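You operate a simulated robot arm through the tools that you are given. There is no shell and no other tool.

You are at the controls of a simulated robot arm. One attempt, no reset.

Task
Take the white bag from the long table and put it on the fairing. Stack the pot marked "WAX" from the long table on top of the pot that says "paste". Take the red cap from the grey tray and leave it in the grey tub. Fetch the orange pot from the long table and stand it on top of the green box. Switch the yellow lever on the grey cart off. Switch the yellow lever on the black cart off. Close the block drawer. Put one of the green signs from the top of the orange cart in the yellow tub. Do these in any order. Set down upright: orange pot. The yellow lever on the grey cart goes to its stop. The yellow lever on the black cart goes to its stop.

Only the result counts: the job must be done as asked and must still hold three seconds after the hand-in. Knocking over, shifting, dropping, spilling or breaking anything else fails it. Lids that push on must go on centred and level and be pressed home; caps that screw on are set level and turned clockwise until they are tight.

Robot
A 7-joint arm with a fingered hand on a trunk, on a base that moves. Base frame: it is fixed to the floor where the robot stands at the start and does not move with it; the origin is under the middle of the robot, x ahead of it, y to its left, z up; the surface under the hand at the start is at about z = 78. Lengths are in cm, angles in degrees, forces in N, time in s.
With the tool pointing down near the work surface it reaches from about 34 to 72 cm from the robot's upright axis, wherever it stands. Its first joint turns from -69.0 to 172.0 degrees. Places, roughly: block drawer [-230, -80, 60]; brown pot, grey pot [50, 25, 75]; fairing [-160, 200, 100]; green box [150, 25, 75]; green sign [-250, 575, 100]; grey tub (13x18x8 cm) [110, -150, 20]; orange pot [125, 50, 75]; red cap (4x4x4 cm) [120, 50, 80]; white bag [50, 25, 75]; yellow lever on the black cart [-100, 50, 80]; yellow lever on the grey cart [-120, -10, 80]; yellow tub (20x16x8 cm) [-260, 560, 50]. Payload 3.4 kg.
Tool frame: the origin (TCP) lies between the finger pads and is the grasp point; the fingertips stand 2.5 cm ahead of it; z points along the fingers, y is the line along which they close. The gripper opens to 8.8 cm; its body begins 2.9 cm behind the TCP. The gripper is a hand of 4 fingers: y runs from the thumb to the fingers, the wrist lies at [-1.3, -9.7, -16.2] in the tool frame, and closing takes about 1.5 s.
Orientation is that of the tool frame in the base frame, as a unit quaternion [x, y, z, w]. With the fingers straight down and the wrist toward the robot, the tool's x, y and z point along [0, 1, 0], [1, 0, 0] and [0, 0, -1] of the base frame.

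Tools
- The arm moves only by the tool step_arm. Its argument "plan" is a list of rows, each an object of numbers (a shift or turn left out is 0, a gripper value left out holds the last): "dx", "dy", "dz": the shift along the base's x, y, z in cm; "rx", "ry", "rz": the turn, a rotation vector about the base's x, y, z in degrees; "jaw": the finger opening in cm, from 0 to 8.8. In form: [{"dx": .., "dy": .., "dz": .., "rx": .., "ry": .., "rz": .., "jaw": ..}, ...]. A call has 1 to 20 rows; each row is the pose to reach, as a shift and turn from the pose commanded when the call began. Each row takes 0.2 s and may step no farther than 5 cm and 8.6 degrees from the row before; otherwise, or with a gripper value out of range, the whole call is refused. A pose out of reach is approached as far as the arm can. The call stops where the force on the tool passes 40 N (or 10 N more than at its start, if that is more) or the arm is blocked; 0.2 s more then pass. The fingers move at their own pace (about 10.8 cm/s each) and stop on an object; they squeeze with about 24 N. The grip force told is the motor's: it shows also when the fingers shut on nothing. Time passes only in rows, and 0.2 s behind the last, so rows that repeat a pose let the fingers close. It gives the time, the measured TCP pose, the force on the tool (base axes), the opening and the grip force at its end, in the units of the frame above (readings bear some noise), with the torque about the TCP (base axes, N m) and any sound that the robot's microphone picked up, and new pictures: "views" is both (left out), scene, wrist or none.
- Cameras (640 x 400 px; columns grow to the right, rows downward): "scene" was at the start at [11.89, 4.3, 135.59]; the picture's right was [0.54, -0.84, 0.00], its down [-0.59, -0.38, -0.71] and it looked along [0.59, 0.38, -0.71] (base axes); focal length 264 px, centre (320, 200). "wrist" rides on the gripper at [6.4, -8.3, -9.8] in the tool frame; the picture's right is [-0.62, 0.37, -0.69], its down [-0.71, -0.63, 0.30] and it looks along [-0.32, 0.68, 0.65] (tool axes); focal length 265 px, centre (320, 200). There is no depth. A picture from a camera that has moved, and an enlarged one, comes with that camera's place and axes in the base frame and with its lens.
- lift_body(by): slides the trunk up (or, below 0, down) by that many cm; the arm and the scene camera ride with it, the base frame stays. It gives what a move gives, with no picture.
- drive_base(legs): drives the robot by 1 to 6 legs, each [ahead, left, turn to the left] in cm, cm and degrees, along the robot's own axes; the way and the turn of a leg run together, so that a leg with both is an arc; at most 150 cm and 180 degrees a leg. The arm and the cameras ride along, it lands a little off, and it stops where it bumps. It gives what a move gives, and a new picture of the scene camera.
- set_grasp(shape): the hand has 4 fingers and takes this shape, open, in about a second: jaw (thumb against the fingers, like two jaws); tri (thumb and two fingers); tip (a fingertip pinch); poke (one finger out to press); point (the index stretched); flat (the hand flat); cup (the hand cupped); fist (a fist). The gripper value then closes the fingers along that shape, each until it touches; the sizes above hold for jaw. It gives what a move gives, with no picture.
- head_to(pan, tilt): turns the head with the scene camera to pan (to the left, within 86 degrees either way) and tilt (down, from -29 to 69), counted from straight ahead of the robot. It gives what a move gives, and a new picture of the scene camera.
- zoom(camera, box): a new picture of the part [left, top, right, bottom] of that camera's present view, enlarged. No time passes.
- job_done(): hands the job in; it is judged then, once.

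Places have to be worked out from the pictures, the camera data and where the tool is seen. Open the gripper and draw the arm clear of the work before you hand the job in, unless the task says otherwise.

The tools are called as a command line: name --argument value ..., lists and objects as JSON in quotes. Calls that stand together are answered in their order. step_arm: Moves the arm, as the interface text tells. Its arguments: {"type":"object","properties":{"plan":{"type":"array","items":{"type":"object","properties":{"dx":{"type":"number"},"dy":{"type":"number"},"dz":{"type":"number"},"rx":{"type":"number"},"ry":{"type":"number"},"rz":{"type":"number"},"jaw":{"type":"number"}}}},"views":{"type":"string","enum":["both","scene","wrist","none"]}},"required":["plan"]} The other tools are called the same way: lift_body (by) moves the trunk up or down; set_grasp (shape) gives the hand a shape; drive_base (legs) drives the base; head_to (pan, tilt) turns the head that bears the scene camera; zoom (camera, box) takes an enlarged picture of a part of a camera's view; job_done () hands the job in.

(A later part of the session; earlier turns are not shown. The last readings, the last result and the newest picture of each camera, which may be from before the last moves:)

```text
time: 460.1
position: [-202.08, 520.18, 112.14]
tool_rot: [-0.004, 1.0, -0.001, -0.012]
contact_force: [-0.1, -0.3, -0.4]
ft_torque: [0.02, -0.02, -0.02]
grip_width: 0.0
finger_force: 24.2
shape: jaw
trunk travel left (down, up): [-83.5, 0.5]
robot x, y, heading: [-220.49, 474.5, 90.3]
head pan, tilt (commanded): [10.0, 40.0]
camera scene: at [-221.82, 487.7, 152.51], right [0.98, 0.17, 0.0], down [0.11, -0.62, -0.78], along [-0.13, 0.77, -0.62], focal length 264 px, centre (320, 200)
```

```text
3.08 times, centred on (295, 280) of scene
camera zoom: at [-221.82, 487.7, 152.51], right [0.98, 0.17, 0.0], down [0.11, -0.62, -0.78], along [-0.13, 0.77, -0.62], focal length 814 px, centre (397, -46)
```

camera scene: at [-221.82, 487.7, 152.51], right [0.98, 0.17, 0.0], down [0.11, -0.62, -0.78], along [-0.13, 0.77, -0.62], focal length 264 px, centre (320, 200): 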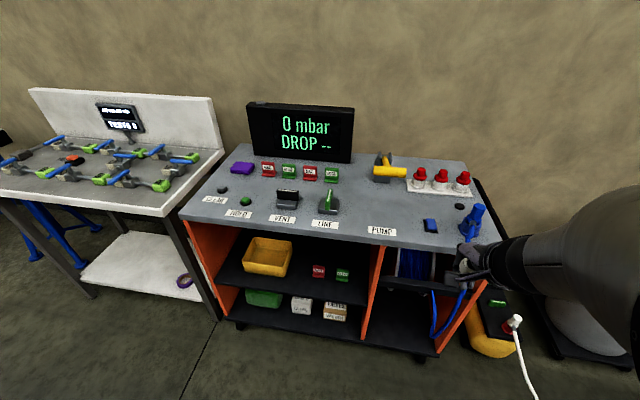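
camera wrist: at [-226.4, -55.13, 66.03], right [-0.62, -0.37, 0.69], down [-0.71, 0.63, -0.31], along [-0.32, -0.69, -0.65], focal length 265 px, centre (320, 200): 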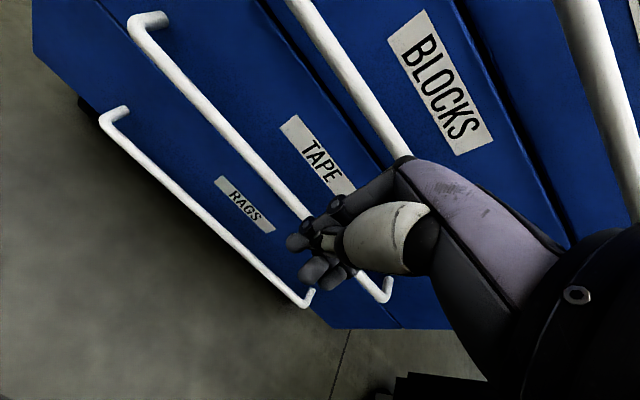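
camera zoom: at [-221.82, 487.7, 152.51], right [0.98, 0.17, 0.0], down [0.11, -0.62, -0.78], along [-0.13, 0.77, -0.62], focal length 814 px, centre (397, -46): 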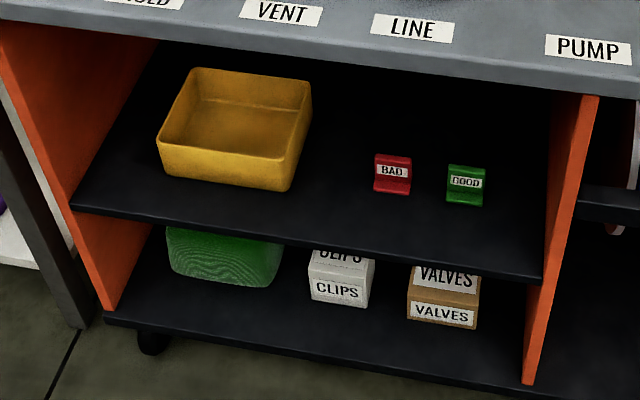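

The green signs read GOOD. I estimate the cart top at z ≈ 91, the right-hand green sign near (−233, 579), and the tub centre near (−260, 566) with rim z ≈ 54. I'll switch to the pinch shape and move closer.

set_grasp --shape "tip"

drive_base --legs '[[36, 8, 0]]'

head_to --pan 8 --tilt 45

```text
time: 461.0
position: [-201.95, 520.3, 112.08]
tool_rot: [-0.004, 1.0, -0.001, -0.012]
contact_force: [-0.5, -0.4, 0.3]
ft_torque: [0.0, -0.02, -0.04]
grip_width: 8.77
finger_force: 0.1
shape: tip
trunk travel left (down, up): [-83.5, 0.5]
robot x, y, heading: [-220.47, 474.18, 89.9]
head pan, tilt (commanded): [10.0, 40.0]
```

```text
time: 463.3
position: [-210.32, 556.66, 112.09]
tool_rot: [-0.007, 1.0, -0.001, -0.013]
contact_force: [0.2, 0.4, -0.4]
ft_torque: [0.03, -0.02, 0.01]
grip_width: 8.74
finger_force: 0.1
shape: tip
trunk travel left (down, up): [-83.5, 0.5]
robot x, y, heading: [-228.47, 510.82, 90.2]
head pan, tilt (commanded): [10.0, 40.0]
camera scene: at [-230.09, 524.05, 152.79], right [0.98, 0.19, 0.0], down [0.11, -0.59, -0.8], along [-0.15, 0.79, -0.6], focal length 264 px, centre (320, 200)
```

scene: 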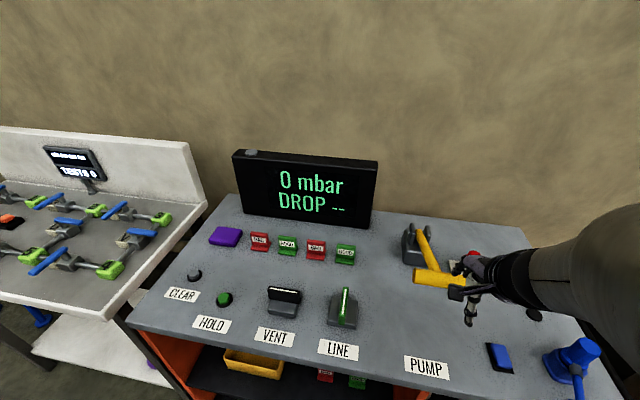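

```text
time: 464.0
position: [-210.38, 556.74, 112.11]
tool_rot: [-0.007, 1.0, 0.0, -0.013]
contact_force: [-0.1, 0.1, 0.4]
ft_torque: [-0.02, -0.02, 0.01]
grip_width: 8.77
finger_force: 0.0
shape: tip
trunk travel left (down, up): [-83.5, 0.5]
robot x, y, heading: [-228.45, 510.77, 90.5]
head pan, tilt (commanded): [8.0, 45.0]
camera scene: at [-230.12, 524.1, 152.82], right [0.98, 0.19, 0.0], down [0.12, -0.58, -0.8], along [-0.16, 0.79, -0.6], focal length 264 px, centre (320, 200)
```

scene: 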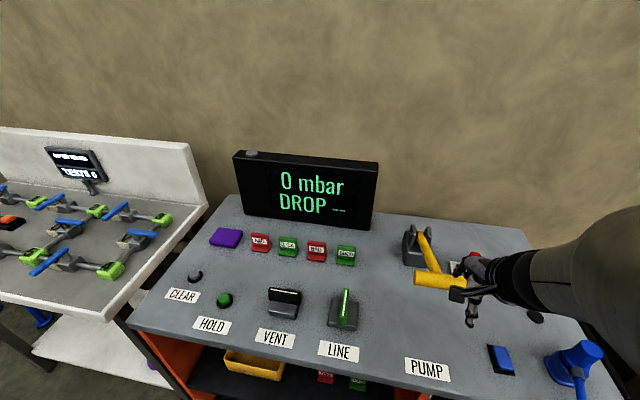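

The elbow seems to nudge the head when tucked, so extending the arm helps. Moving the hand to just south of the right-hand green sign for a wrist-camera look.

step_arm --plan '[{"dx": -3.8, "dy": 1.5, "jaw": 5}, {"dx": -7.6, "dy": 3, "jaw": 5}, {"dx": -11.4, "dy": 4.5}, {"dx": -15.2, "dy": 6}, {"dx": -19, "dy": 8}, {"dx": -22.5, "dy": 10, "dz": -2}]' --views "both"

```text
time: 465.4
position: [-232.08, 567.5, 112.25]
tool_rot: [0.008, 0.999, 0.009, -0.041]
contact_force: [0.1, 0.0, -0.2]
ft_torque: [-0.04, 0.01, 0.01]
grip_width: 5.03
finger_force: 0.0
shape: tip
trunk travel left (down, up): [-83.5, 0.5]
robot x, y, heading: [-228.34, 510.37, 90.3]
head pan, tilt (commanded): [8.0, 45.0]
camera scene: at [-229.59, 523.83, 151.55], right [0.99, 0.14, 0.0], down [0.1, -0.7, -0.71], along [-0.1, 0.7, -0.71], focal length 264 px, centre (320, 200)
camera wrist: at [-237.78, 559.0, 122.32], right [0.68, 0.35, 0.65], down [0.68, -0.63, -0.37], along [0.28, 0.69, -0.67], focal length 265 px, centre (320, 200)
```

scene: 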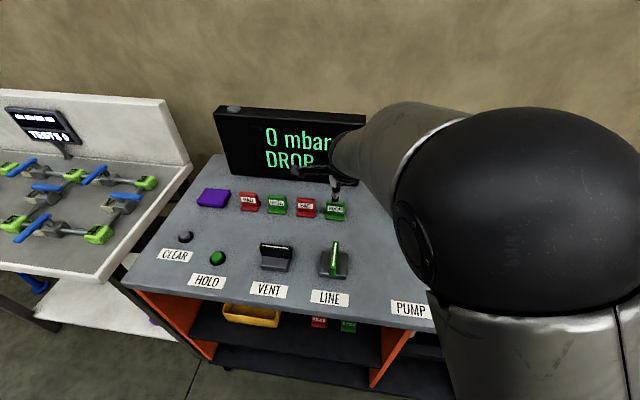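
wrist: 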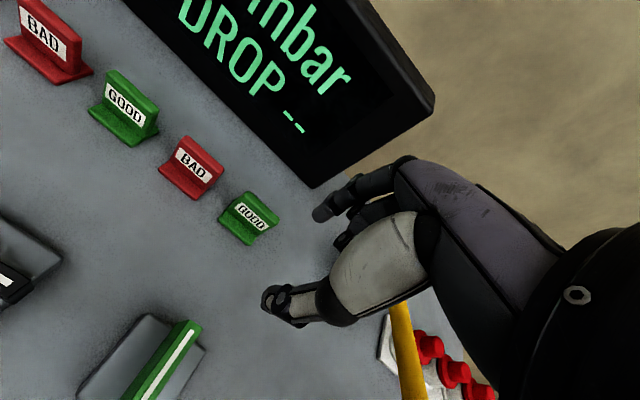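

I'll lower the trunk a little for a more comfortable reach, straighten the small tilt, and zoom for precise sign coordinates.

step_arm --plan '[{"rx": -0.5, "ry": -2.3}, {"rx": -1.0, "ry": -4.7}]' --views "none"

lift_body --by -7

step_arm --plan '[{"dz": 0}]' --views "both"

zoom --camera "wrist" --box '[150, 100, 400, 340]'

zoom --camera "scene" --box '[230, 160, 370, 290]'

```text
time: 466.0
position: [-231.98, 567.5, 112.22]
tool_rot: [0.009, 1.0, -0.001, -0.001]
contact_force: [0.2, -0.1, -0.1]
ft_torque: [-0.01, -0.02, -0.02]
grip_width: 5.08
finger_force: 0.0
shape: tip
trunk travel left (down, up): [-83.5, 0.5]
robot x, y, heading: [-228.64, 511.16, 90.2]
head pan, tilt (commanded): [8.0, 45.0]
```

```text
time: 467.1
position: [-231.62, 567.36, 104.71]
tool_rot: [0.012, 1.0, -0.006, -0.002]
contact_force: [0.1, -0.6, -0.6]
ft_torque: [-0.01, -0.01, -0.04]
grip_width: 5.03
finger_force: 0.0
shape: tip
trunk travel left (down, up): [-76.5, 7.5]
robot x, y, heading: [-228.26, 510.55, 90.0]
head pan, tilt (commanded): [8.0, 45.0]
```

```text
time: 467.5
position: [-231.61, 567.38, 104.55]
tool_rot: [0.012, 1.0, -0.008, -0.002]
contact_force: [0.7, 0.1, -0.1]
ft_torque: [-0.01, -0.01, 0.0]
grip_width: 5.03
finger_force: 0.2
shape: tip
trunk travel left (down, up): [-76.5, 7.5]
robot x, y, heading: [-228.48, 510.66, 90.5]
head pan, tilt (commanded): [8.0, 45.0]
camera scene: at [-229.59, 523.56, 144.58], right [0.99, 0.14, 0.0], down [0.1, -0.7, -0.71], along [-0.1, 0.7, -0.71], focal length 264 px, centre (320, 200)
camera wrist: at [-238.15, 559.32, 114.49], right [0.63, 0.36, 0.69], down [0.7, -0.65, -0.3], along [0.34, 0.67, -0.66], focal length 265 px, centre (320, 200)
```

scene: 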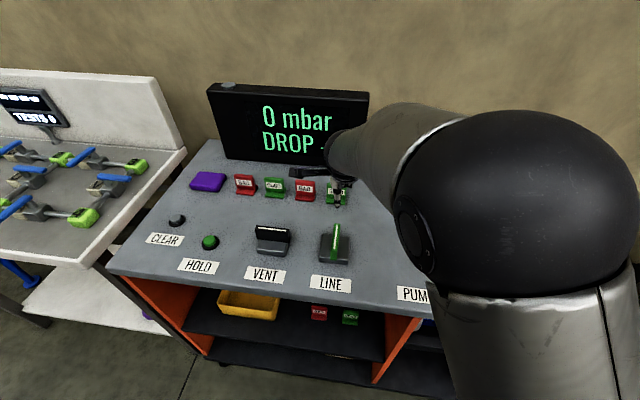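
wrist: 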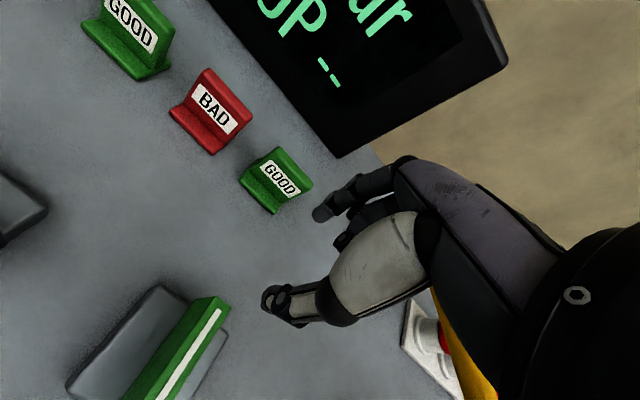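

```text
1.67 times, centred on (275, 220) of wrist
camera zoom: at [-238.15, 559.32, 114.49], right [0.63, 0.36, 0.69], down [0.7, -0.65, -0.3], along [0.34, 0.67, -0.66], focal length 442 px, centre (395, 167)
```

zoom: 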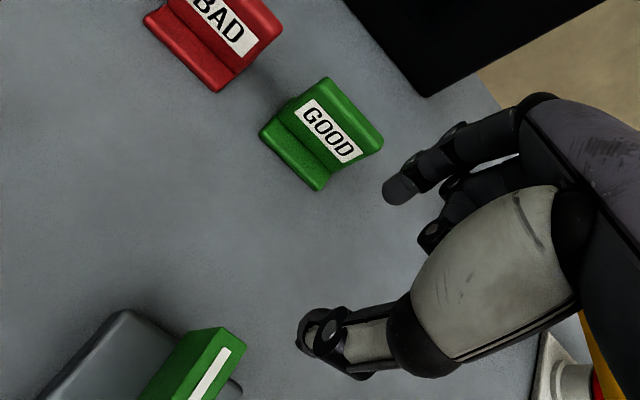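

```text
3.08 times, centred on (300, 225) of scene
camera zoom: at [-229.59, 523.56, 144.58], right [0.99, 0.14, 0.0], down [0.1, -0.7, -0.71], along [-0.1, 0.7, -0.71], focal length 814 px, centre (382, 123)
```

zoom: 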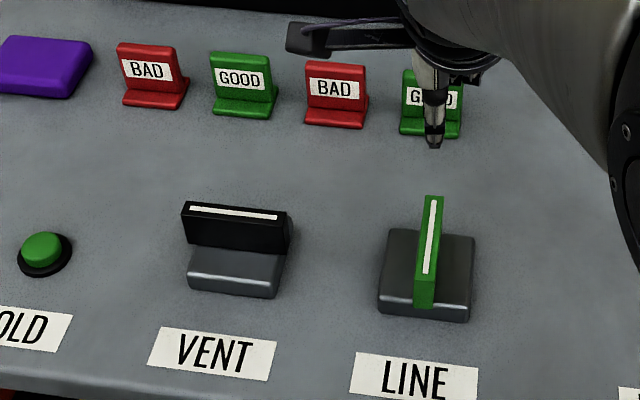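

The foot's front edge is at (−232.8, 575.4, 91.5) and the plate's top near z 97.5. I move over the plate, then lower so the pinch straddles it front to back.

step_arm --plan '[{"dx": -0.4, "dy": 3.5, "rx": 0.4}, {"dx": -0.8, "dy": 7, "rx": 0.9}, {"dx": -1.1, "dy": 10.2, "rx": 0.9}, {"dx": -1.1, "dy": 10.2, "dz": -2.5, "rx": 0.9}]' --views "both"

zoom --camera "wrist" --box '[150, 100, 400, 340]'

```text
time: 468.5
position: [-233.89, 576.81, 100.46]
tool_rot: [-0.005, 1.0, -0.003, 0.029]
contact_force: [-0.9, 0.1, -0.4]
ft_torque: [-0.03, -0.01, -0.01]
grip_width: 5.0
finger_force: 0.0
shape: tip
trunk travel left (down, up): [-76.5, 7.5]
robot x, y, heading: [-228.48, 510.71, 90.2]
head pan, tilt (commanded): [8.0, 45.0]
camera scene: at [-229.58, 523.57, 144.58], right [0.99, 0.14, 0.0], down [0.1, -0.7, -0.71], along [-0.1, 0.7, -0.71], focal length 264 px, centre (320, 200)
camera wrist: at [-240.66, 568.37, 109.85], right [0.57, 0.38, 0.73], down [0.74, -0.62, -0.26], along [0.35, 0.68, -0.64], focal length 265 px, centre (320, 200)
```

scene: 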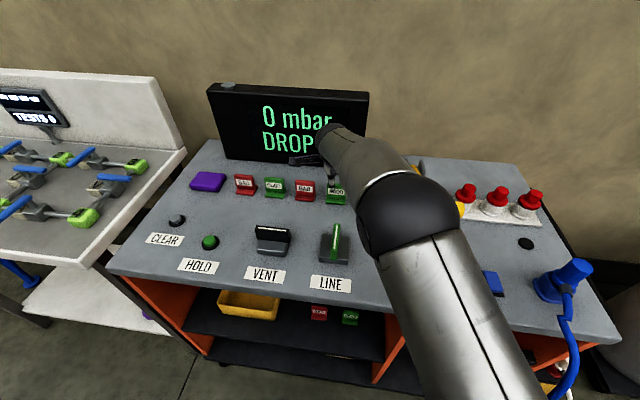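
wrist: 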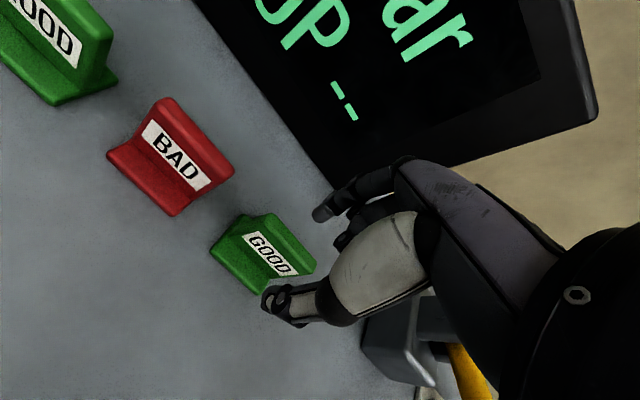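

```text
1.67 times, centred on (275, 220) of wrist
camera zoom: at [-240.66, 568.37, 109.85], right [0.57, 0.38, 0.73], down [0.74, -0.62, -0.26], along [0.35, 0.68, -0.64], focal length 442 px, centre (395, 167)
```

zoom: 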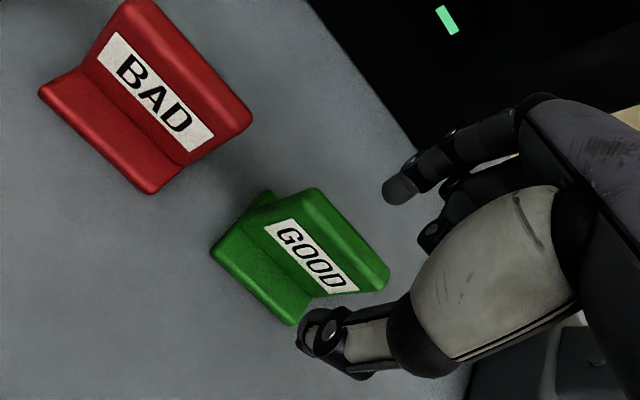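

The arm was still settling (elbow swinging). I'll hold still a moment and re-read the pose.

step_arm --plan '[{"dz": 0}, {"dz": 0}, {"dz": 0}, {"dz": 0}]' --views "wrist"

```text
time: 469.5
position: [-233.98, 576.64, 100.45]
tool_rot: [-0.006, 1.0, -0.004, 0.029]
contact_force: [-0.4, 0.1, -0.6]
ft_torque: [0.07, -0.01, -0.03]
grip_width: 5.06
finger_force: 0.1
shape: tip
trunk travel left (down, up): [-76.5, 7.5]
robot x, y, heading: [-228.66, 510.32, 90.5]
head pan, tilt (commanded): [8.0, 45.0]
camera wrist: at [-240.73, 568.32, 109.9], right [0.57, 0.38, 0.73], down [0.74, -0.62, -0.26], along [0.35, 0.68, -0.64], focal length 265 px, centre (320, 200)
```

wrist: 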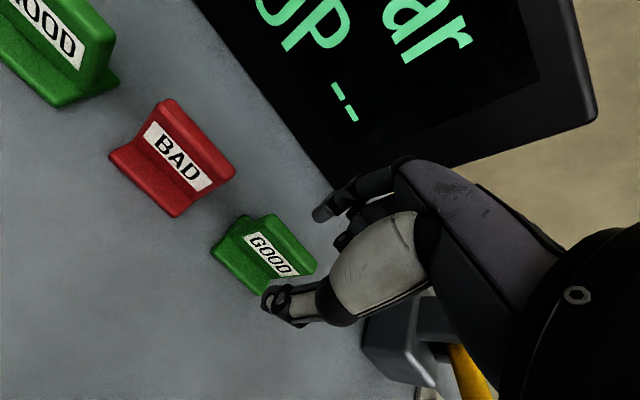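

The pose is steady but offset from the command by over a centimetre with a 3° tilt. I'll apply a corrective move and see whether it follows.

step_arm --plan '[{"dx": 0.6, "dy": 0.4, "dz": 1, "ry": 1.6}, {"dx": 1.2, "dy": 0.8, "dz": 1.5, "ry": 3.3}, {"dx": 1.2, "dy": 0.8, "dz": 1.5, "ry": 3.3}]' --views "both"

```text
time: 470.3
position: [-232.8, 577.57, 101.88]
tool_rot: [-0.006, 1.0, -0.002, 0.0]
contact_force: [0.2, -0.1, 0.1]
ft_torque: [0.0, -0.01, 0.0]
grip_width: 5.06
finger_force: 0.3
shape: tip
trunk travel left (down, up): [-76.5, 7.5]
robot x, y, heading: [-228.47, 510.33, 90.0]
head pan, tilt (commanded): [8.0, 45.0]
camera scene: at [-229.63, 523.54, 144.58], right [0.99, 0.14, 0.0], down [0.1, -0.7, -0.71], along [-0.1, 0.7, -0.71], focal length 264 px, centre (320, 200)
camera wrist: at [-239.06, 569.14, 111.82], right [0.61, 0.38, 0.69], down [0.72, -0.62, -0.3], along [0.31, 0.69, -0.66], focal length 265 px, centre (320, 200)
```

scene: 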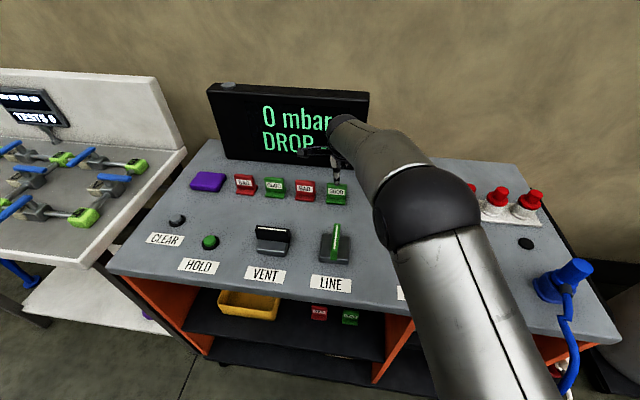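
wrist: 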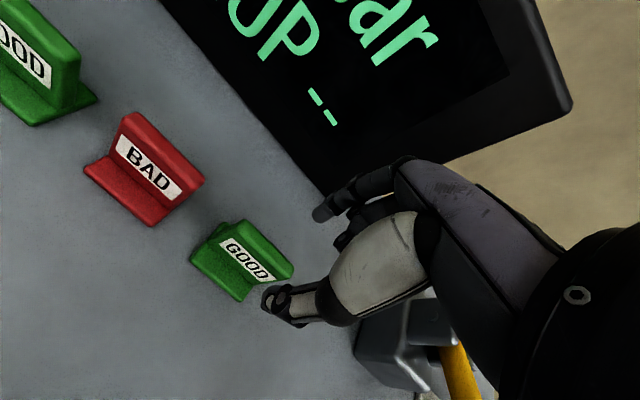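

Now level and on target. The sign's plate is at about (−233.4, 577.7); lowering in two stages.

step_arm --plan '[{"dx": -0.5, "dz": -1.5}, {"dx": -0.5, "dz": -3}, {"dx": -0.5, "dz": -3}]' --views "wrist"

zoom --camera "wrist" --box '[170, 130, 400, 350]'

```text
time: 471.1
position: [-233.2, 577.61, 98.89]
tool_rot: [-0.006, 1.0, -0.002, -0.001]
contact_force: [0.5, 1.3, 0.4]
ft_torque: [-0.01, 0.01, 0.01]
grip_width: 5.05
finger_force: 0.0
shape: tip
trunk travel left (down, up): [-76.5, 7.5]
robot x, y, heading: [-228.34, 510.96, 90.1]
head pan, tilt (commanded): [8.0, 45.0]
camera wrist: at [-239.52, 569.15, 108.82], right [0.62, 0.38, 0.69], down [0.72, -0.62, -0.3], along [0.32, 0.69, -0.66], focal length 265 px, centre (320, 200)
```

wrist: 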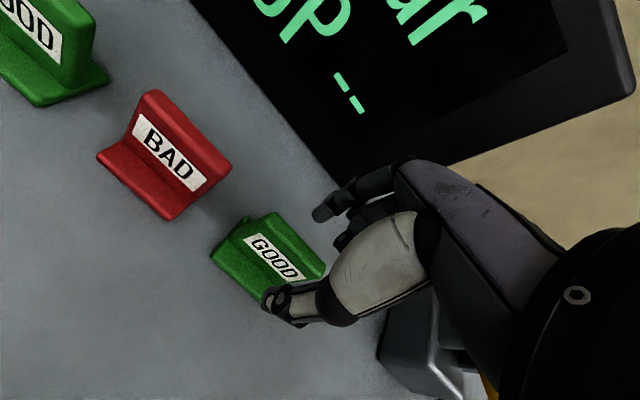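

```text
1.82 times, centred on (285, 240) of wrist
camera zoom: at [-239.52, 569.15, 108.82], right [0.62, 0.38, 0.69], down [0.72, -0.62, -0.3], along [0.32, 0.69, -0.66], focal length 483 px, centre (384, 127)
```

zoom: 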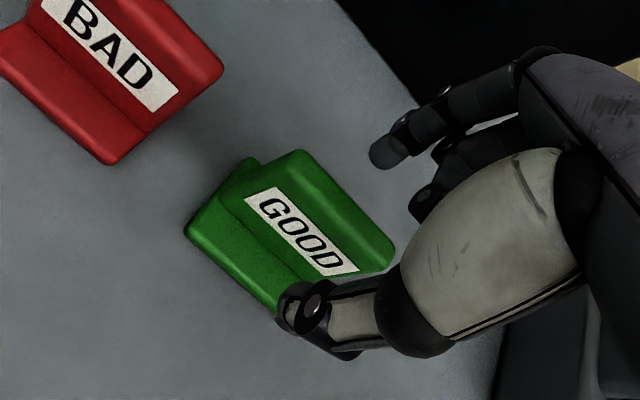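

Aligned within half a centimetre. Lowering 2.4 cm more and closing on the plate.

step_arm --plan '[{"dx": -0.3, "dz": -1.2}, {"dx": -0.3, "dz": -2.4}, {"dx": -0.3, "dz": -2.4}]' --views "none"

step_arm --plan '[{"jaw": 3}, {"jaw": 1.5}, {"jaw": 0}, {"jaw": 0}, {"jaw": 0}, {"jaw": 0}, {"jaw": 0}, {"jaw": 0}]' --views "wrist"

zoom --camera "wrist" --box '[170, 130, 400, 350]'

```text
time: 471.9
position: [-233.51, 577.68, 96.67]
tool_rot: [-0.006, 1.0, -0.002, 0.0]
contact_force: [-0.4, -1.1, -0.5]
ft_torque: [-0.01, -0.04, 0.03]
grip_width: 5.05
finger_force: 0.0
shape: tip
trunk travel left (down, up): [-76.5, 7.5]
robot x, y, heading: [-228.31, 510.71, 90.3]
head pan, tilt (commanded): [8.0, 45.0]
```

```text
time: 473.7
position: [-233.55, 577.55, 96.53]
tool_rot: [-0.006, 1.0, -0.003, 0.0]
contact_force: [-0.2, 0.5, 0.3]
ft_torque: [-0.02, 0.0, 0.0]
grip_width: 0.71
finger_force: 24.1
shape: tip
trunk travel left (down, up): [-76.5, 7.5]
robot x, y, heading: [-228.54, 510.72, 90.2]
head pan, tilt (commanded): [8.0, 45.0]
camera wrist: at [-239.85, 569.14, 106.49], right [0.62, 0.38, 0.69], down [0.72, -0.62, -0.3], along [0.32, 0.68, -0.66], focal length 265 px, centre (320, 200)
```

wrist: 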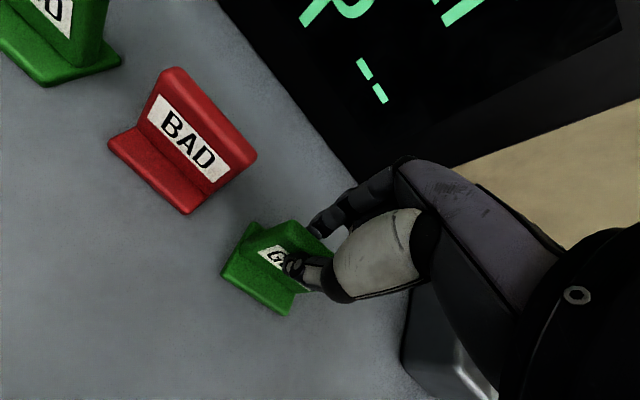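

```text
1.82 times, centred on (285, 240) of wrist
camera zoom: at [-239.85, 569.14, 106.49], right [0.62, 0.38, 0.69], down [0.72, -0.62, -0.3], along [0.32, 0.68, -0.66], focal length 483 px, centre (384, 127)
```

zoom: 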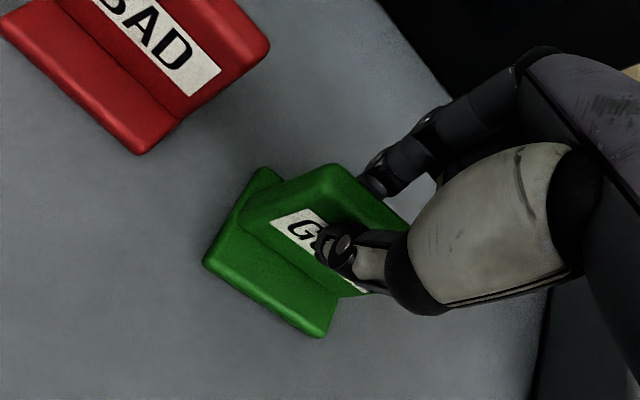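

The plate is pinched between thumb and index (0.7 cm, 24 N). Lifting slowly.

step_arm --plan '[{"dz": 0.6}, {"dz": 1.5}, {"dz": 3.5}, {"dz": 6}, {"dz": 9}]' --views "both"

```text
time: 474.9
position: [-233.54, 577.56, 105.66]
tool_rot: [-0.005, 1.0, -0.002, 0.0]
contact_force: [0.5, -0.1, 0.5]
ft_torque: [-0.02, 0.0, -0.01]
grip_width: 0.75
finger_force: 24.1
shape: tip
trunk travel left (down, up): [-76.5, 7.5]
robot x, y, heading: [-228.27, 510.95, 90.3]
head pan, tilt (commanded): [8.0, 45.0]
camera scene: at [-229.58, 523.51, 144.58], right [0.99, 0.14, 0.0], down [0.1, -0.7, -0.71], along [-0.1, 0.7, -0.71], focal length 264 px, centre (320, 200)
camera wrist: at [-239.82, 569.11, 115.48], right [0.62, 0.38, 0.69], down [0.72, -0.62, -0.3], along [0.32, 0.68, -0.66], focal length 265 px, centre (320, 200)
```

scene: 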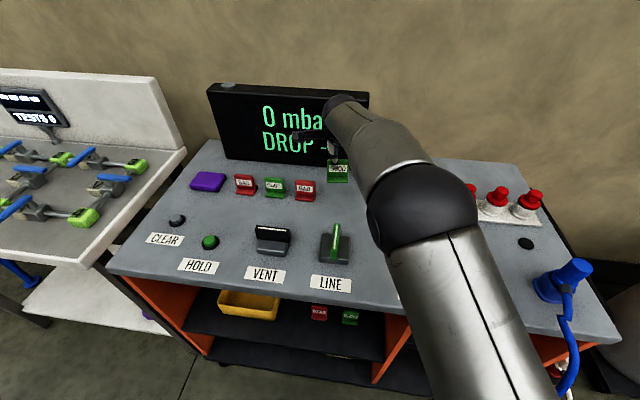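
wrist: 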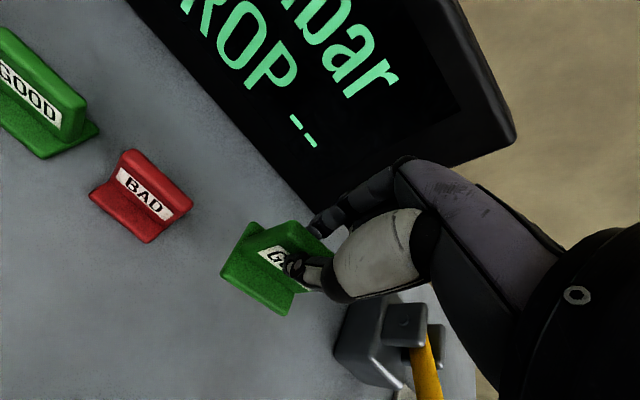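

The green sign is lifted cleanly. Now I raise a bit, back straight out from over the cart, shift left to line up with the tub, and lower the trunk.

lift_body --by 6

drive_base --legs '[[-38, 0, 0], [0, 20, 0]]'

lift_body --by -25

head_to --pan 5 --tilt 40

```text
time: 475.9
position: [-233.61, 577.63, 111.59]
tool_rot: [-0.005, 1.0, -0.003, 0.001]
contact_force: [0.4, 0.2, -0.9]
ft_torque: [-0.01, -0.01, -0.01]
grip_width: 0.74
finger_force: 24.2
shape: tip
trunk travel left (down, up): [-82.5, 1.5]
robot x, y, heading: [-228.48, 510.71, 90.2]
head pan, tilt (commanded): [8.0, 45.0]
```

```text
time: 479.5
position: [-253.13, 539.45, 111.52]
tool_rot: [-0.003, 1.0, -0.002, 0.001]
contact_force: [-0.9, 0.1, -1.0]
ft_torque: [0.02, 0.01, -0.02]
grip_width: 0.73
finger_force: 23.7
shape: tip
trunk travel left (down, up): [-82.5, 1.5]
robot x, y, heading: [-248.51, 472.42, 90.1]
head pan, tilt (commanded): [8.0, 45.0]
camera scene: at [-249.43, 485.36, 150.58], right [0.99, 0.14, 0.0], down [0.1, -0.7, -0.71], along [-0.1, 0.7, -0.71], focal length 264 px, centre (320, 200)
```

scene: 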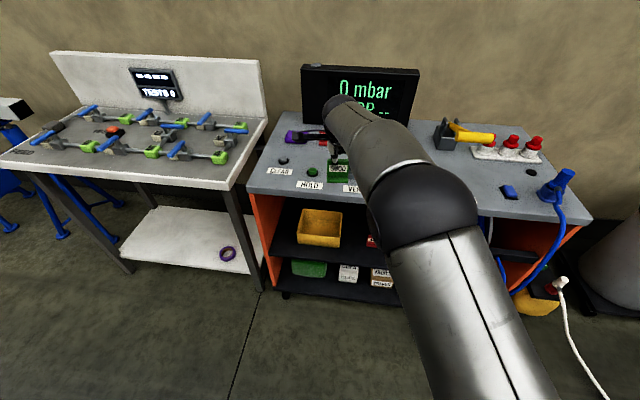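

```text
time: 482.1
position: [-253.13, 539.42, 86.61]
tool_rot: [-0.003, 1.0, -0.002, 0.0]
contact_force: [-0.6, 0.2, -0.4]
ft_torque: [0.05, 0.01, 0.01]
grip_width: 0.74
finger_force: 23.9
shape: tip
trunk travel left (down, up): [-57.5, 26.5]
robot x, y, heading: [-248.05, 472.31, 90.2]
head pan, tilt (commanded): [8.0, 45.0]
```

```text
time: 482.7
position: [-253.07, 539.31, 86.48]
tool_rot: [-0.004, 1.0, -0.002, 0.001]
contact_force: [0.0, -0.1, -0.5]
ft_torque: [-0.03, 0.02, 0.0]
grip_width: 0.74
finger_force: 23.8
shape: tip
trunk travel left (down, up): [-57.5, 26.5]
robot x, y, heading: [-248.39, 472.39, 90.1]
head pan, tilt (commanded): [5.0, 40.0]
camera scene: at [-249.02, 485.77, 126.3], right [1.0, 0.09, 0.0], down [0.06, -0.64, -0.77], along [-0.07, 0.76, -0.64], focal length 264 px, centre (320, 200)
```

scene: 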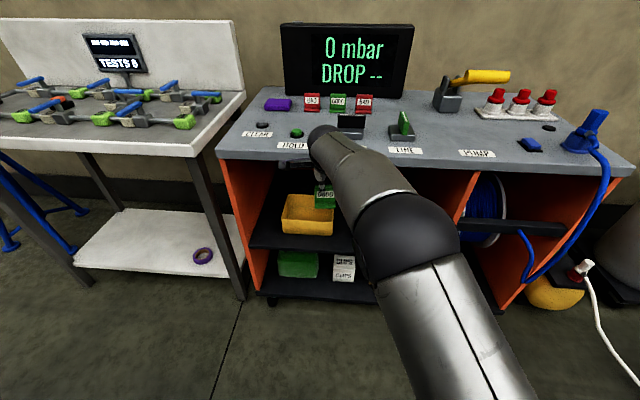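

The hand is close in front of the cart's top edge, so I back off 7 cm before lowering further, then re-measure the tub.

step_arm --plan '[{"dy": -2}, {"dy": -4.5}, {"dy": -7}]' --views "none"

lift_body --by -20

step_arm --plan '[{"dz": 0}]' --views "both"

zoom --camera "scene" --box '[220, 130, 420, 290]'

```text
time: 483.6
position: [-251.42, 530.4, 76.37]
tool_rot: [0.014, 0.994, -0.103, -0.011]
contact_force: [0.2, -0.4, -0.6]
ft_torque: [0.04, 0.02, 0.01]
grip_width: 0.74
finger_force: 23.9
shape: tip
trunk travel left (down, up): [-57.5, 26.5]
robot x, y, heading: [-247.8, 472.55, 90.2]
head pan, tilt (commanded): [5.0, 40.0]
stopped in row 3: the arm was blocked; the commanded pose is now the measured one
```

```text
time: 485.7
position: [-251.6, 530.49, 56.47]
tool_rot: [0.014, 0.995, -0.103, -0.01]
contact_force: [0.1, 0.0, -0.1]
ft_torque: [0.01, 0.04, 0.0]
grip_width: 0.74
finger_force: 24.1
shape: tip
trunk travel left (down, up): [-37.5, 46.5]
robot x, y, heading: [-248.33, 472.33, 89.9]
head pan, tilt (commanded): [5.0, 40.0]
```

```text
time: 486.1
position: [-251.62, 530.48, 56.43]
tool_rot: [0.013, 0.995, -0.103, -0.01]
contact_force: [-0.7, -0.1, -0.4]
ft_torque: [-0.01, -0.01, -0.01]
grip_width: 0.75
finger_force: 24.0
shape: tip
trunk travel left (down, up): [-37.5, 46.5]
robot x, y, heading: [-248.52, 472.28, 89.9]
head pan, tilt (commanded): [5.0, 40.0]
camera scene: at [-249.01, 485.77, 106.31], right [1.0, 0.09, 0.0], down [0.06, -0.64, -0.77], along [-0.07, 0.76, -0.64], focal length 264 px, centre (320, 200)
camera wrist: at [-257.87, 524.5, 67.87], right [0.64, 0.48, 0.59], down [0.69, -0.7, -0.18], along [0.33, 0.53, -0.79], focal length 265 px, centre (320, 200)
```

scene: 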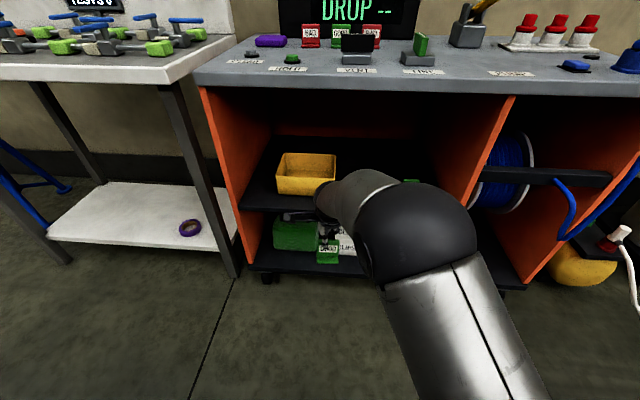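
wrist: 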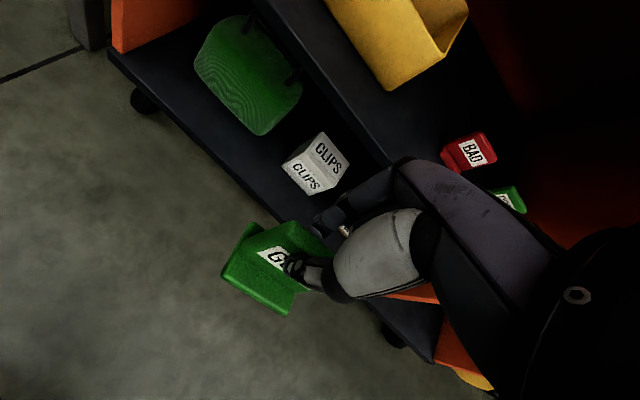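

```text
2.50 times, centred on (320, 210) of scene
camera zoom: at [-249.01, 485.77, 106.31], right [1.0, 0.09, 0.0], down [0.06, -0.64, -0.77], along [-0.07, 0.76, -0.64], focal length 661 px, centre (320, 175)
```

zoom: 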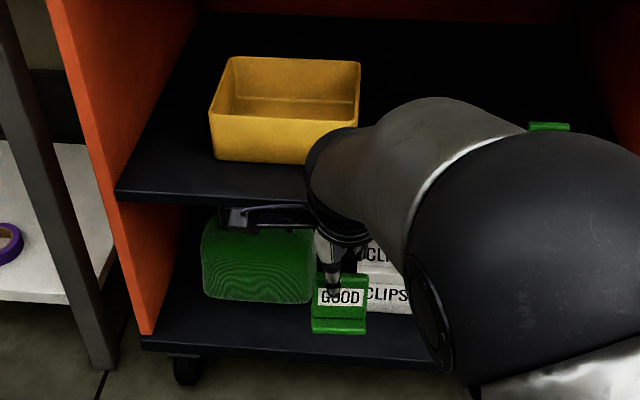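

The small back-off was blocked by an awkward elbow posture, but the hand is free in front of the shelf. The tub is now well located: rim z ≈ 55, front y ≈ 557, x −270…−250. I'll shift the base left so the arm can work straight ahead, and set a forward tilt.

drive_base --legs '[[0, 20, 0]]'

step_arm --plan '[{"dx": 3, "dz": 2, "rx": 6}, {"dx": 6, "dz": 4, "rx": 12}, {"dx": 9, "dz": 6, "rx": 19}, {"dx": 11.5, "dz": 8, "rx": 26}]' --views "both"

```text
time: 487.7
position: [-271.7, 530.49, 56.44]
tool_rot: [0.012, 0.995, -0.104, -0.01]
contact_force: [0.7, 0.3, -0.7]
ft_torque: [0.0, -0.01, -0.03]
grip_width: 0.73
finger_force: 23.9
shape: tip
trunk travel left (down, up): [-37.5, 46.5]
robot x, y, heading: [-268.26, 472.31, 90.1]
head pan, tilt (commanded): [5.0, 40.0]
camera scene: at [-269.04, 485.76, 106.3], right [1.0, 0.09, 0.0], down [0.06, -0.64, -0.77], along [-0.07, 0.76, -0.64], focal length 264 px, centre (320, 200)
```

scene: 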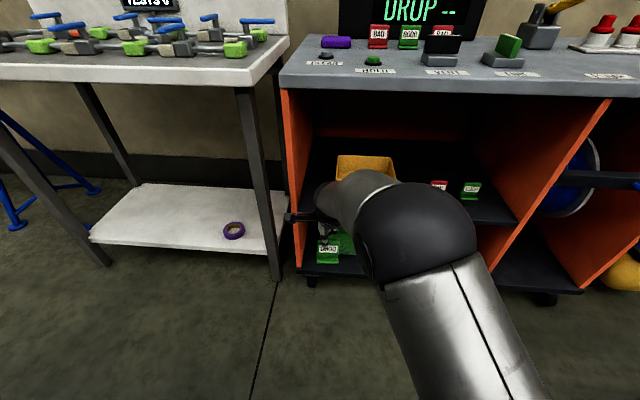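

```text
time: 488.7
position: [-260.05, 530.51, 64.37]
tool_rot: [0.01, 0.992, 0.124, -0.012]
contact_force: [0.5, -0.2, -0.2]
ft_torque: [-0.03, 0.01, 0.01]
grip_width: 0.71
finger_force: 24.1
shape: tip
trunk travel left (down, up): [-37.5, 46.5]
robot x, y, heading: [-268.31, 472.63, 90.1]
head pan, tilt (commanded): [5.0, 40.0]
camera scene: at [-269.01, 485.75, 106.3], right [1.0, 0.09, 0.0], down [0.06, -0.64, -0.77], along [-0.07, 0.76, -0.64], focal length 264 px, centre (320, 200)
camera wrist: at [-266.41, 520.08, 72.08], right [0.64, 0.18, 0.75], down [0.69, -0.55, -0.47], along [0.32, 0.82, -0.47], focal length 265 px, centre (320, 200)
```

scene: 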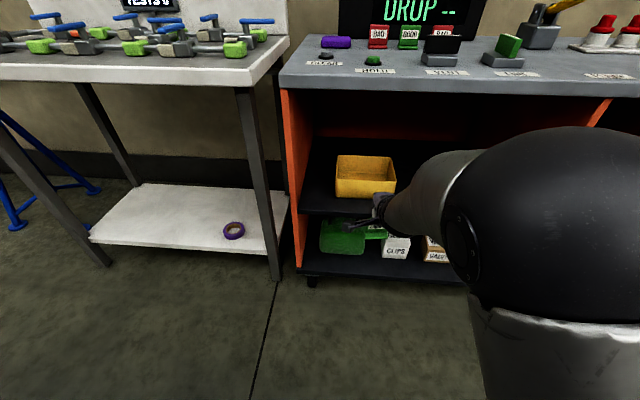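
wrist: 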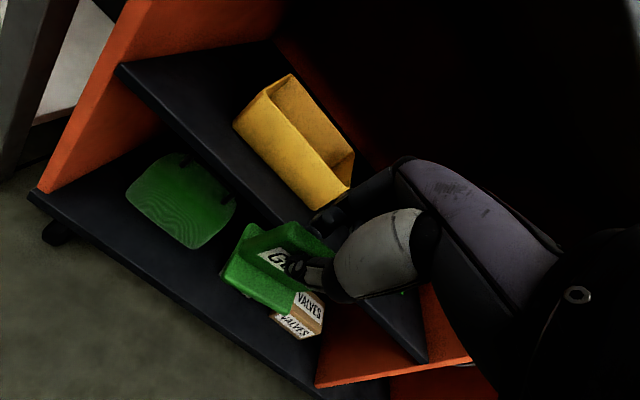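

The arm now behaves well; the tub is straight ahead. I lower 1.3 cm for clearance under the cart top and drive 22 cm forward to just before the tub.

step_arm --plan '[{"dz": -0.7}, {"dz": -1.3}]' --views "none"

drive_base --legs '[[20, 0, 0]]'

step_arm --plan '[{"dz": 0}]' --views "both"

```text
time: 489.3
position: [-260.13, 530.42, 63.08]
tool_rot: [0.011, 0.992, 0.124, -0.013]
contact_force: [0.2, 0.3, -0.6]
ft_torque: [-0.03, -0.04, 0.0]
grip_width: 0.72
finger_force: 23.3
shape: tip
trunk travel left (down, up): [-37.5, 46.5]
robot x, y, heading: [-267.99, 472.55, 90.0]
head pan, tilt (commanded): [5.0, 40.0]
```

```text
time: 490.9
position: [-260.17, 550.38, 63.01]
tool_rot: [0.009, 0.992, 0.123, -0.013]
contact_force: [0.5, 0.5, 0.0]
ft_torque: [-0.05, 0.03, -0.01]
grip_width: 0.7
finger_force: 23.9
shape: tip
trunk travel left (down, up): [-37.5, 46.5]
robot x, y, heading: [-268.39, 492.07, 90.2]
head pan, tilt (commanded): [5.0, 40.0]
camera scene: at [-269.04, 505.66, 106.3], right [1.0, 0.09, 0.0], down [0.06, -0.64, -0.77], along [-0.07, 0.76, -0.64], focal length 264 px, centre (320, 200)
```

scene: 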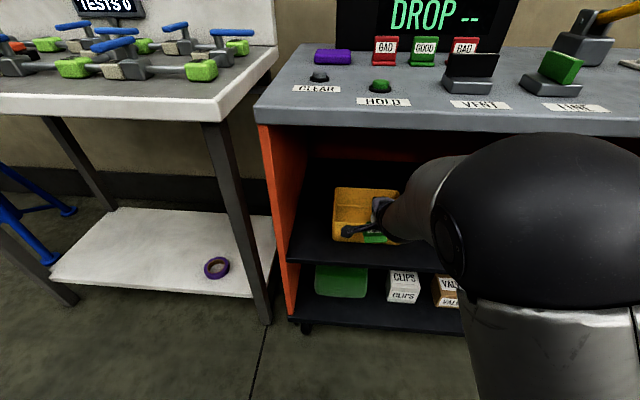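

```text
time: 491.3
position: [-260.21, 550.34, 63.08]
tool_rot: [0.009, 0.992, 0.123, -0.012]
contact_force: [1.0, 0.2, 0.6]
ft_torque: [-0.01, 0.03, 0.0]
grip_width: 0.73
finger_force: 24.1
shape: tip
trunk travel left (down, up): [-37.5, 46.5]
robot x, y, heading: [-268.44, 492.29, 90.2]
head pan, tilt (commanded): [5.0, 40.0]
camera scene: at [-269.04, 505.63, 106.3], right [1.0, 0.09, 0.0], down [0.06, -0.64, -0.77], along [-0.07, 0.76, -0.64], focal length 264 px, centre (320, 200)
camera wrist: at [-266.48, 539.94, 70.78], right [0.64, 0.18, 0.74], down [0.69, -0.55, -0.47], along [0.32, 0.82, -0.48], focal length 265 px, centre (320, 200)
```

scene: 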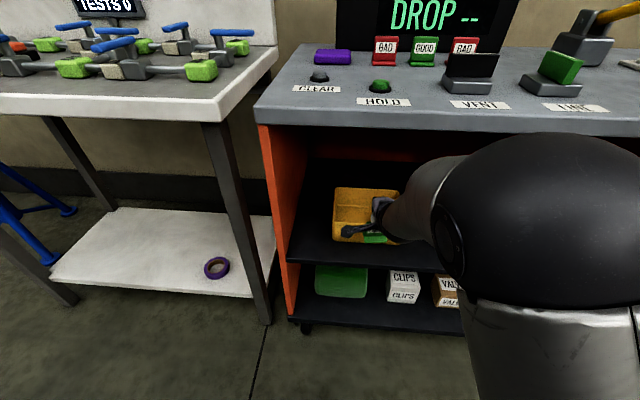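
wrist: 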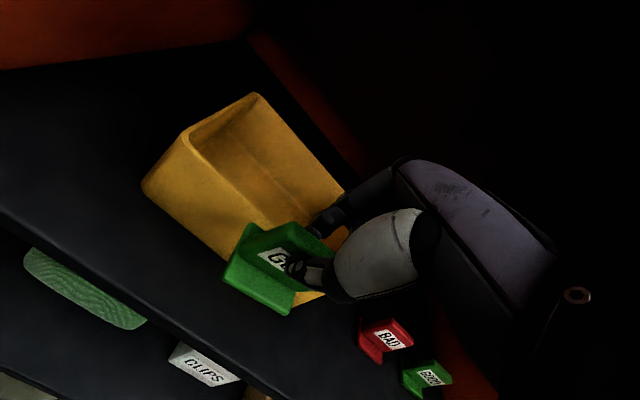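

Good alignment. To keep the forearm flat under the cart top, I'll extend the arm forward rather than drive too close; extending 6 cm first and checking.

step_arm --plan '[{"dy": 2}, {"dy": 4}, {"dy": 6}]' --views "both"

```text
time: 492.1
position: [-260.05, 556.19, 63.06]
tool_rot: [0.01, 0.992, 0.122, -0.013]
contact_force: [-0.2, -0.4, -0.8]
ft_torque: [-0.05, -0.01, 0.02]
grip_width: 0.74
finger_force: 23.7
shape: tip
trunk travel left (down, up): [-37.5, 46.5]
robot x, y, heading: [-268.46, 492.39, 90.2]
head pan, tilt (commanded): [5.0, 40.0]
camera scene: at [-269.04, 505.64, 106.3], right [1.0, 0.09, 0.0], down [0.06, -0.64, -0.77], along [-0.07, 0.76, -0.64], focal length 264 px, centre (320, 200)
camera wrist: at [-266.47, 545.89, 70.74], right [0.64, 0.18, 0.74], down [0.69, -0.55, -0.47], along [0.32, 0.82, -0.48], focal length 265 px, centre (320, 200)
```

scene: 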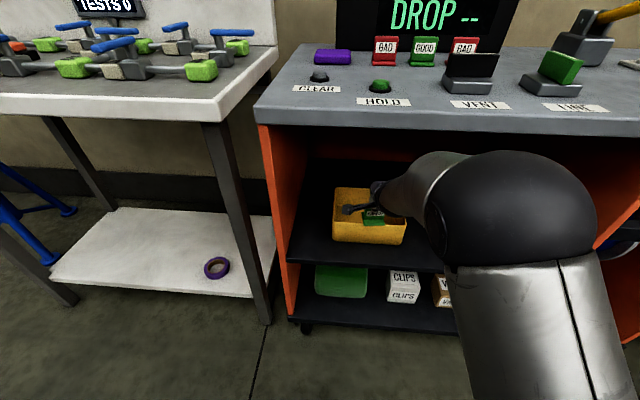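
wrist: 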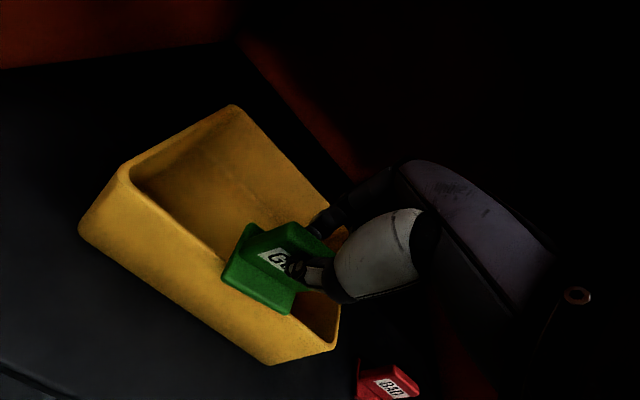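

The sign is coming over the tub. Extending 6 cm more with the arm.

step_arm --plan '[{"dy": 2}, {"dy": 4}, {"dy": 6}, {"dy": 6}]' --views "both"

```text
time: 493.1
position: [-260.2, 562.42, 63.08]
tool_rot: [0.01, 0.992, 0.123, -0.012]
contact_force: [-1.5, 0.1, -0.5]
ft_torque: [0.02, 0.0, 0.0]
grip_width: 0.67
finger_force: 24.5
shape: tip
trunk travel left (down, up): [-37.5, 46.5]
robot x, y, heading: [-268.44, 492.26, 90.1]
head pan, tilt (commanded): [5.0, 40.0]
camera scene: at [-269.04, 505.64, 106.3], right [1.0, 0.09, 0.0], down [0.06, -0.64, -0.77], along [-0.07, 0.76, -0.64], focal length 264 px, centre (320, 200)
camera wrist: at [-266.48, 551.89, 70.79], right [0.64, 0.18, 0.74], down [0.69, -0.55, -0.47], along [0.33, 0.82, -0.48], focal length 265 px, centre (320, 200)
```

scene: 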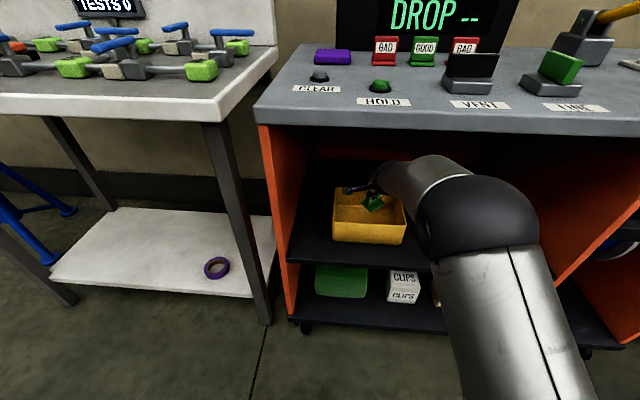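
wrist: 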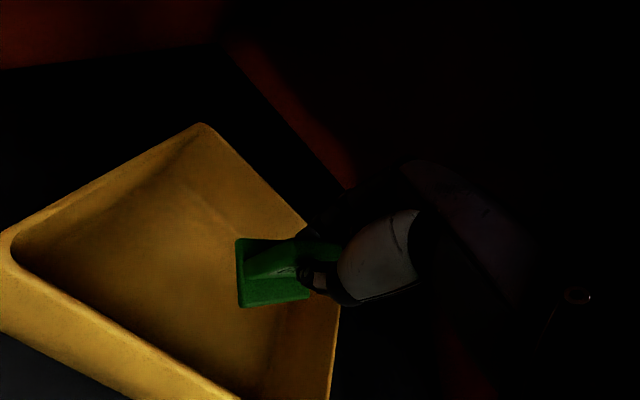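

The sign is now above the tub's interior (it has swivelled a bit in the pinch but is still held). Lowering it into the tub.

step_arm --plan '[{"dz": -1.5}, {"dz": -3}, {"dz": -4.5}, {"dz": -6}]' --views "both"

zoom --camera "scene" --box '[300, 150, 460, 260]'

```text
time: 494.1
position: [-260.14, 562.37, 56.97]
tool_rot: [0.009, 0.992, 0.122, -0.012]
contact_force: [-0.5, -0.4, -0.6]
ft_torque: [-0.01, -0.01, -0.04]
grip_width: 0.6
finger_force: 24.4
shape: tip
trunk travel left (down, up): [-37.5, 46.5]
robot x, y, heading: [-268.34, 492.2, 90.4]
head pan, tilt (commanded): [5.0, 40.0]
camera scene: at [-269.04, 505.64, 106.3], right [1.0, 0.09, 0.0], down [0.06, -0.64, -0.77], along [-0.07, 0.76, -0.64], focal length 264 px, centre (320, 200)
camera wrist: at [-266.46, 551.9, 64.75], right [0.64, 0.18, 0.74], down [0.69, -0.55, -0.47], along [0.33, 0.82, -0.48], focal length 265 px, centre (320, 200)
```

scene: 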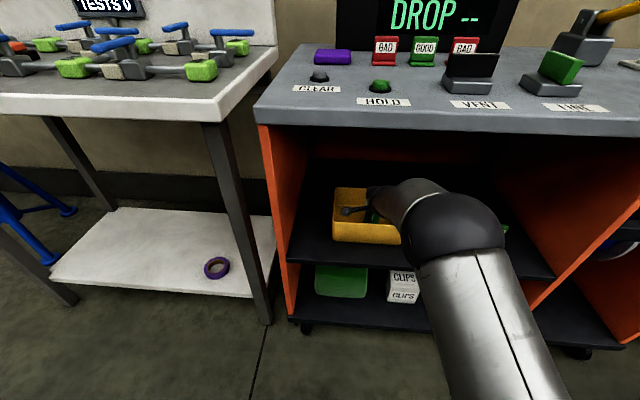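
wrist: 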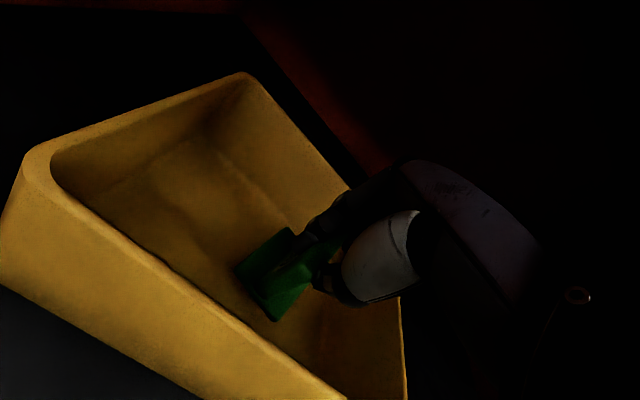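

```text
3.64 times, centred on (380, 205) of scene
camera zoom: at [-269.04, 505.64, 106.3], right [1.0, 0.09, 0.0], down [0.06, -0.64, -0.77], along [-0.07, 0.76, -0.64], focal length 961 px, centre (102, 182)
```

zoom: 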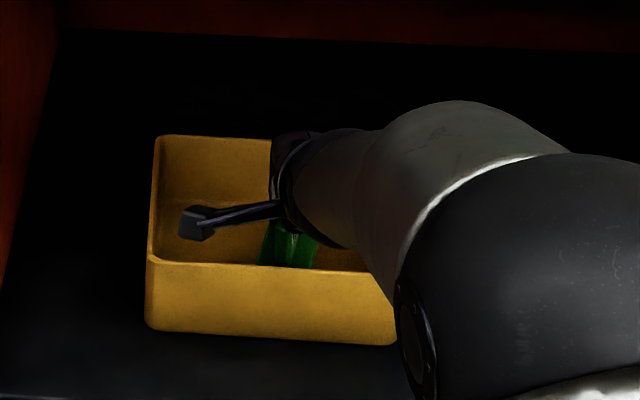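

The sign hangs inside the tub. I'll move 3 cm deeper so the hand clears the front rim, lower a bit more, and then release.

step_arm --plan '[{"dy": 1.5}, {"dy": 3}, {"dy": 3, "dz": -1}, {"dy": 3, "dz": -2}]' --views "wrist"

```text
time: 495.1
position: [-260.03, 565.49, 55.23]
tool_rot: [0.01, 0.992, 0.125, -0.013]
contact_force: [1.3, -0.8, 2.8]
ft_torque: [-0.05, 0.0, 0.0]
grip_width: 0.66
finger_force: 24.4
shape: tip
trunk travel left (down, up): [-37.5, 46.5]
robot x, y, heading: [-267.93, 492.6, 90.4]
head pan, tilt (commanded): [5.0, 40.0]
camera wrist: at [-266.53, 554.96, 62.92], right [0.64, 0.18, 0.75], down [0.69, -0.55, -0.47], along [0.33, 0.82, -0.47], focal length 265 px, centre (320, 200)
```

wrist: 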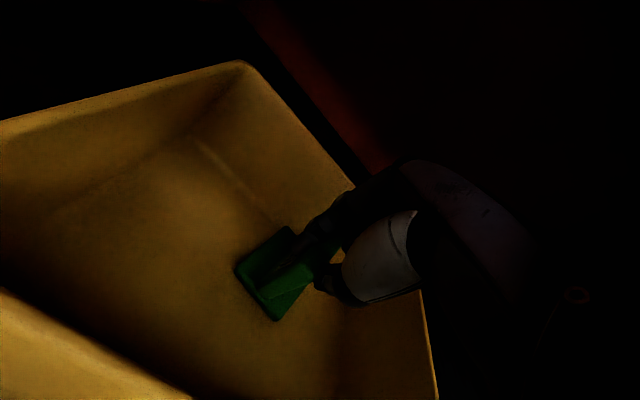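

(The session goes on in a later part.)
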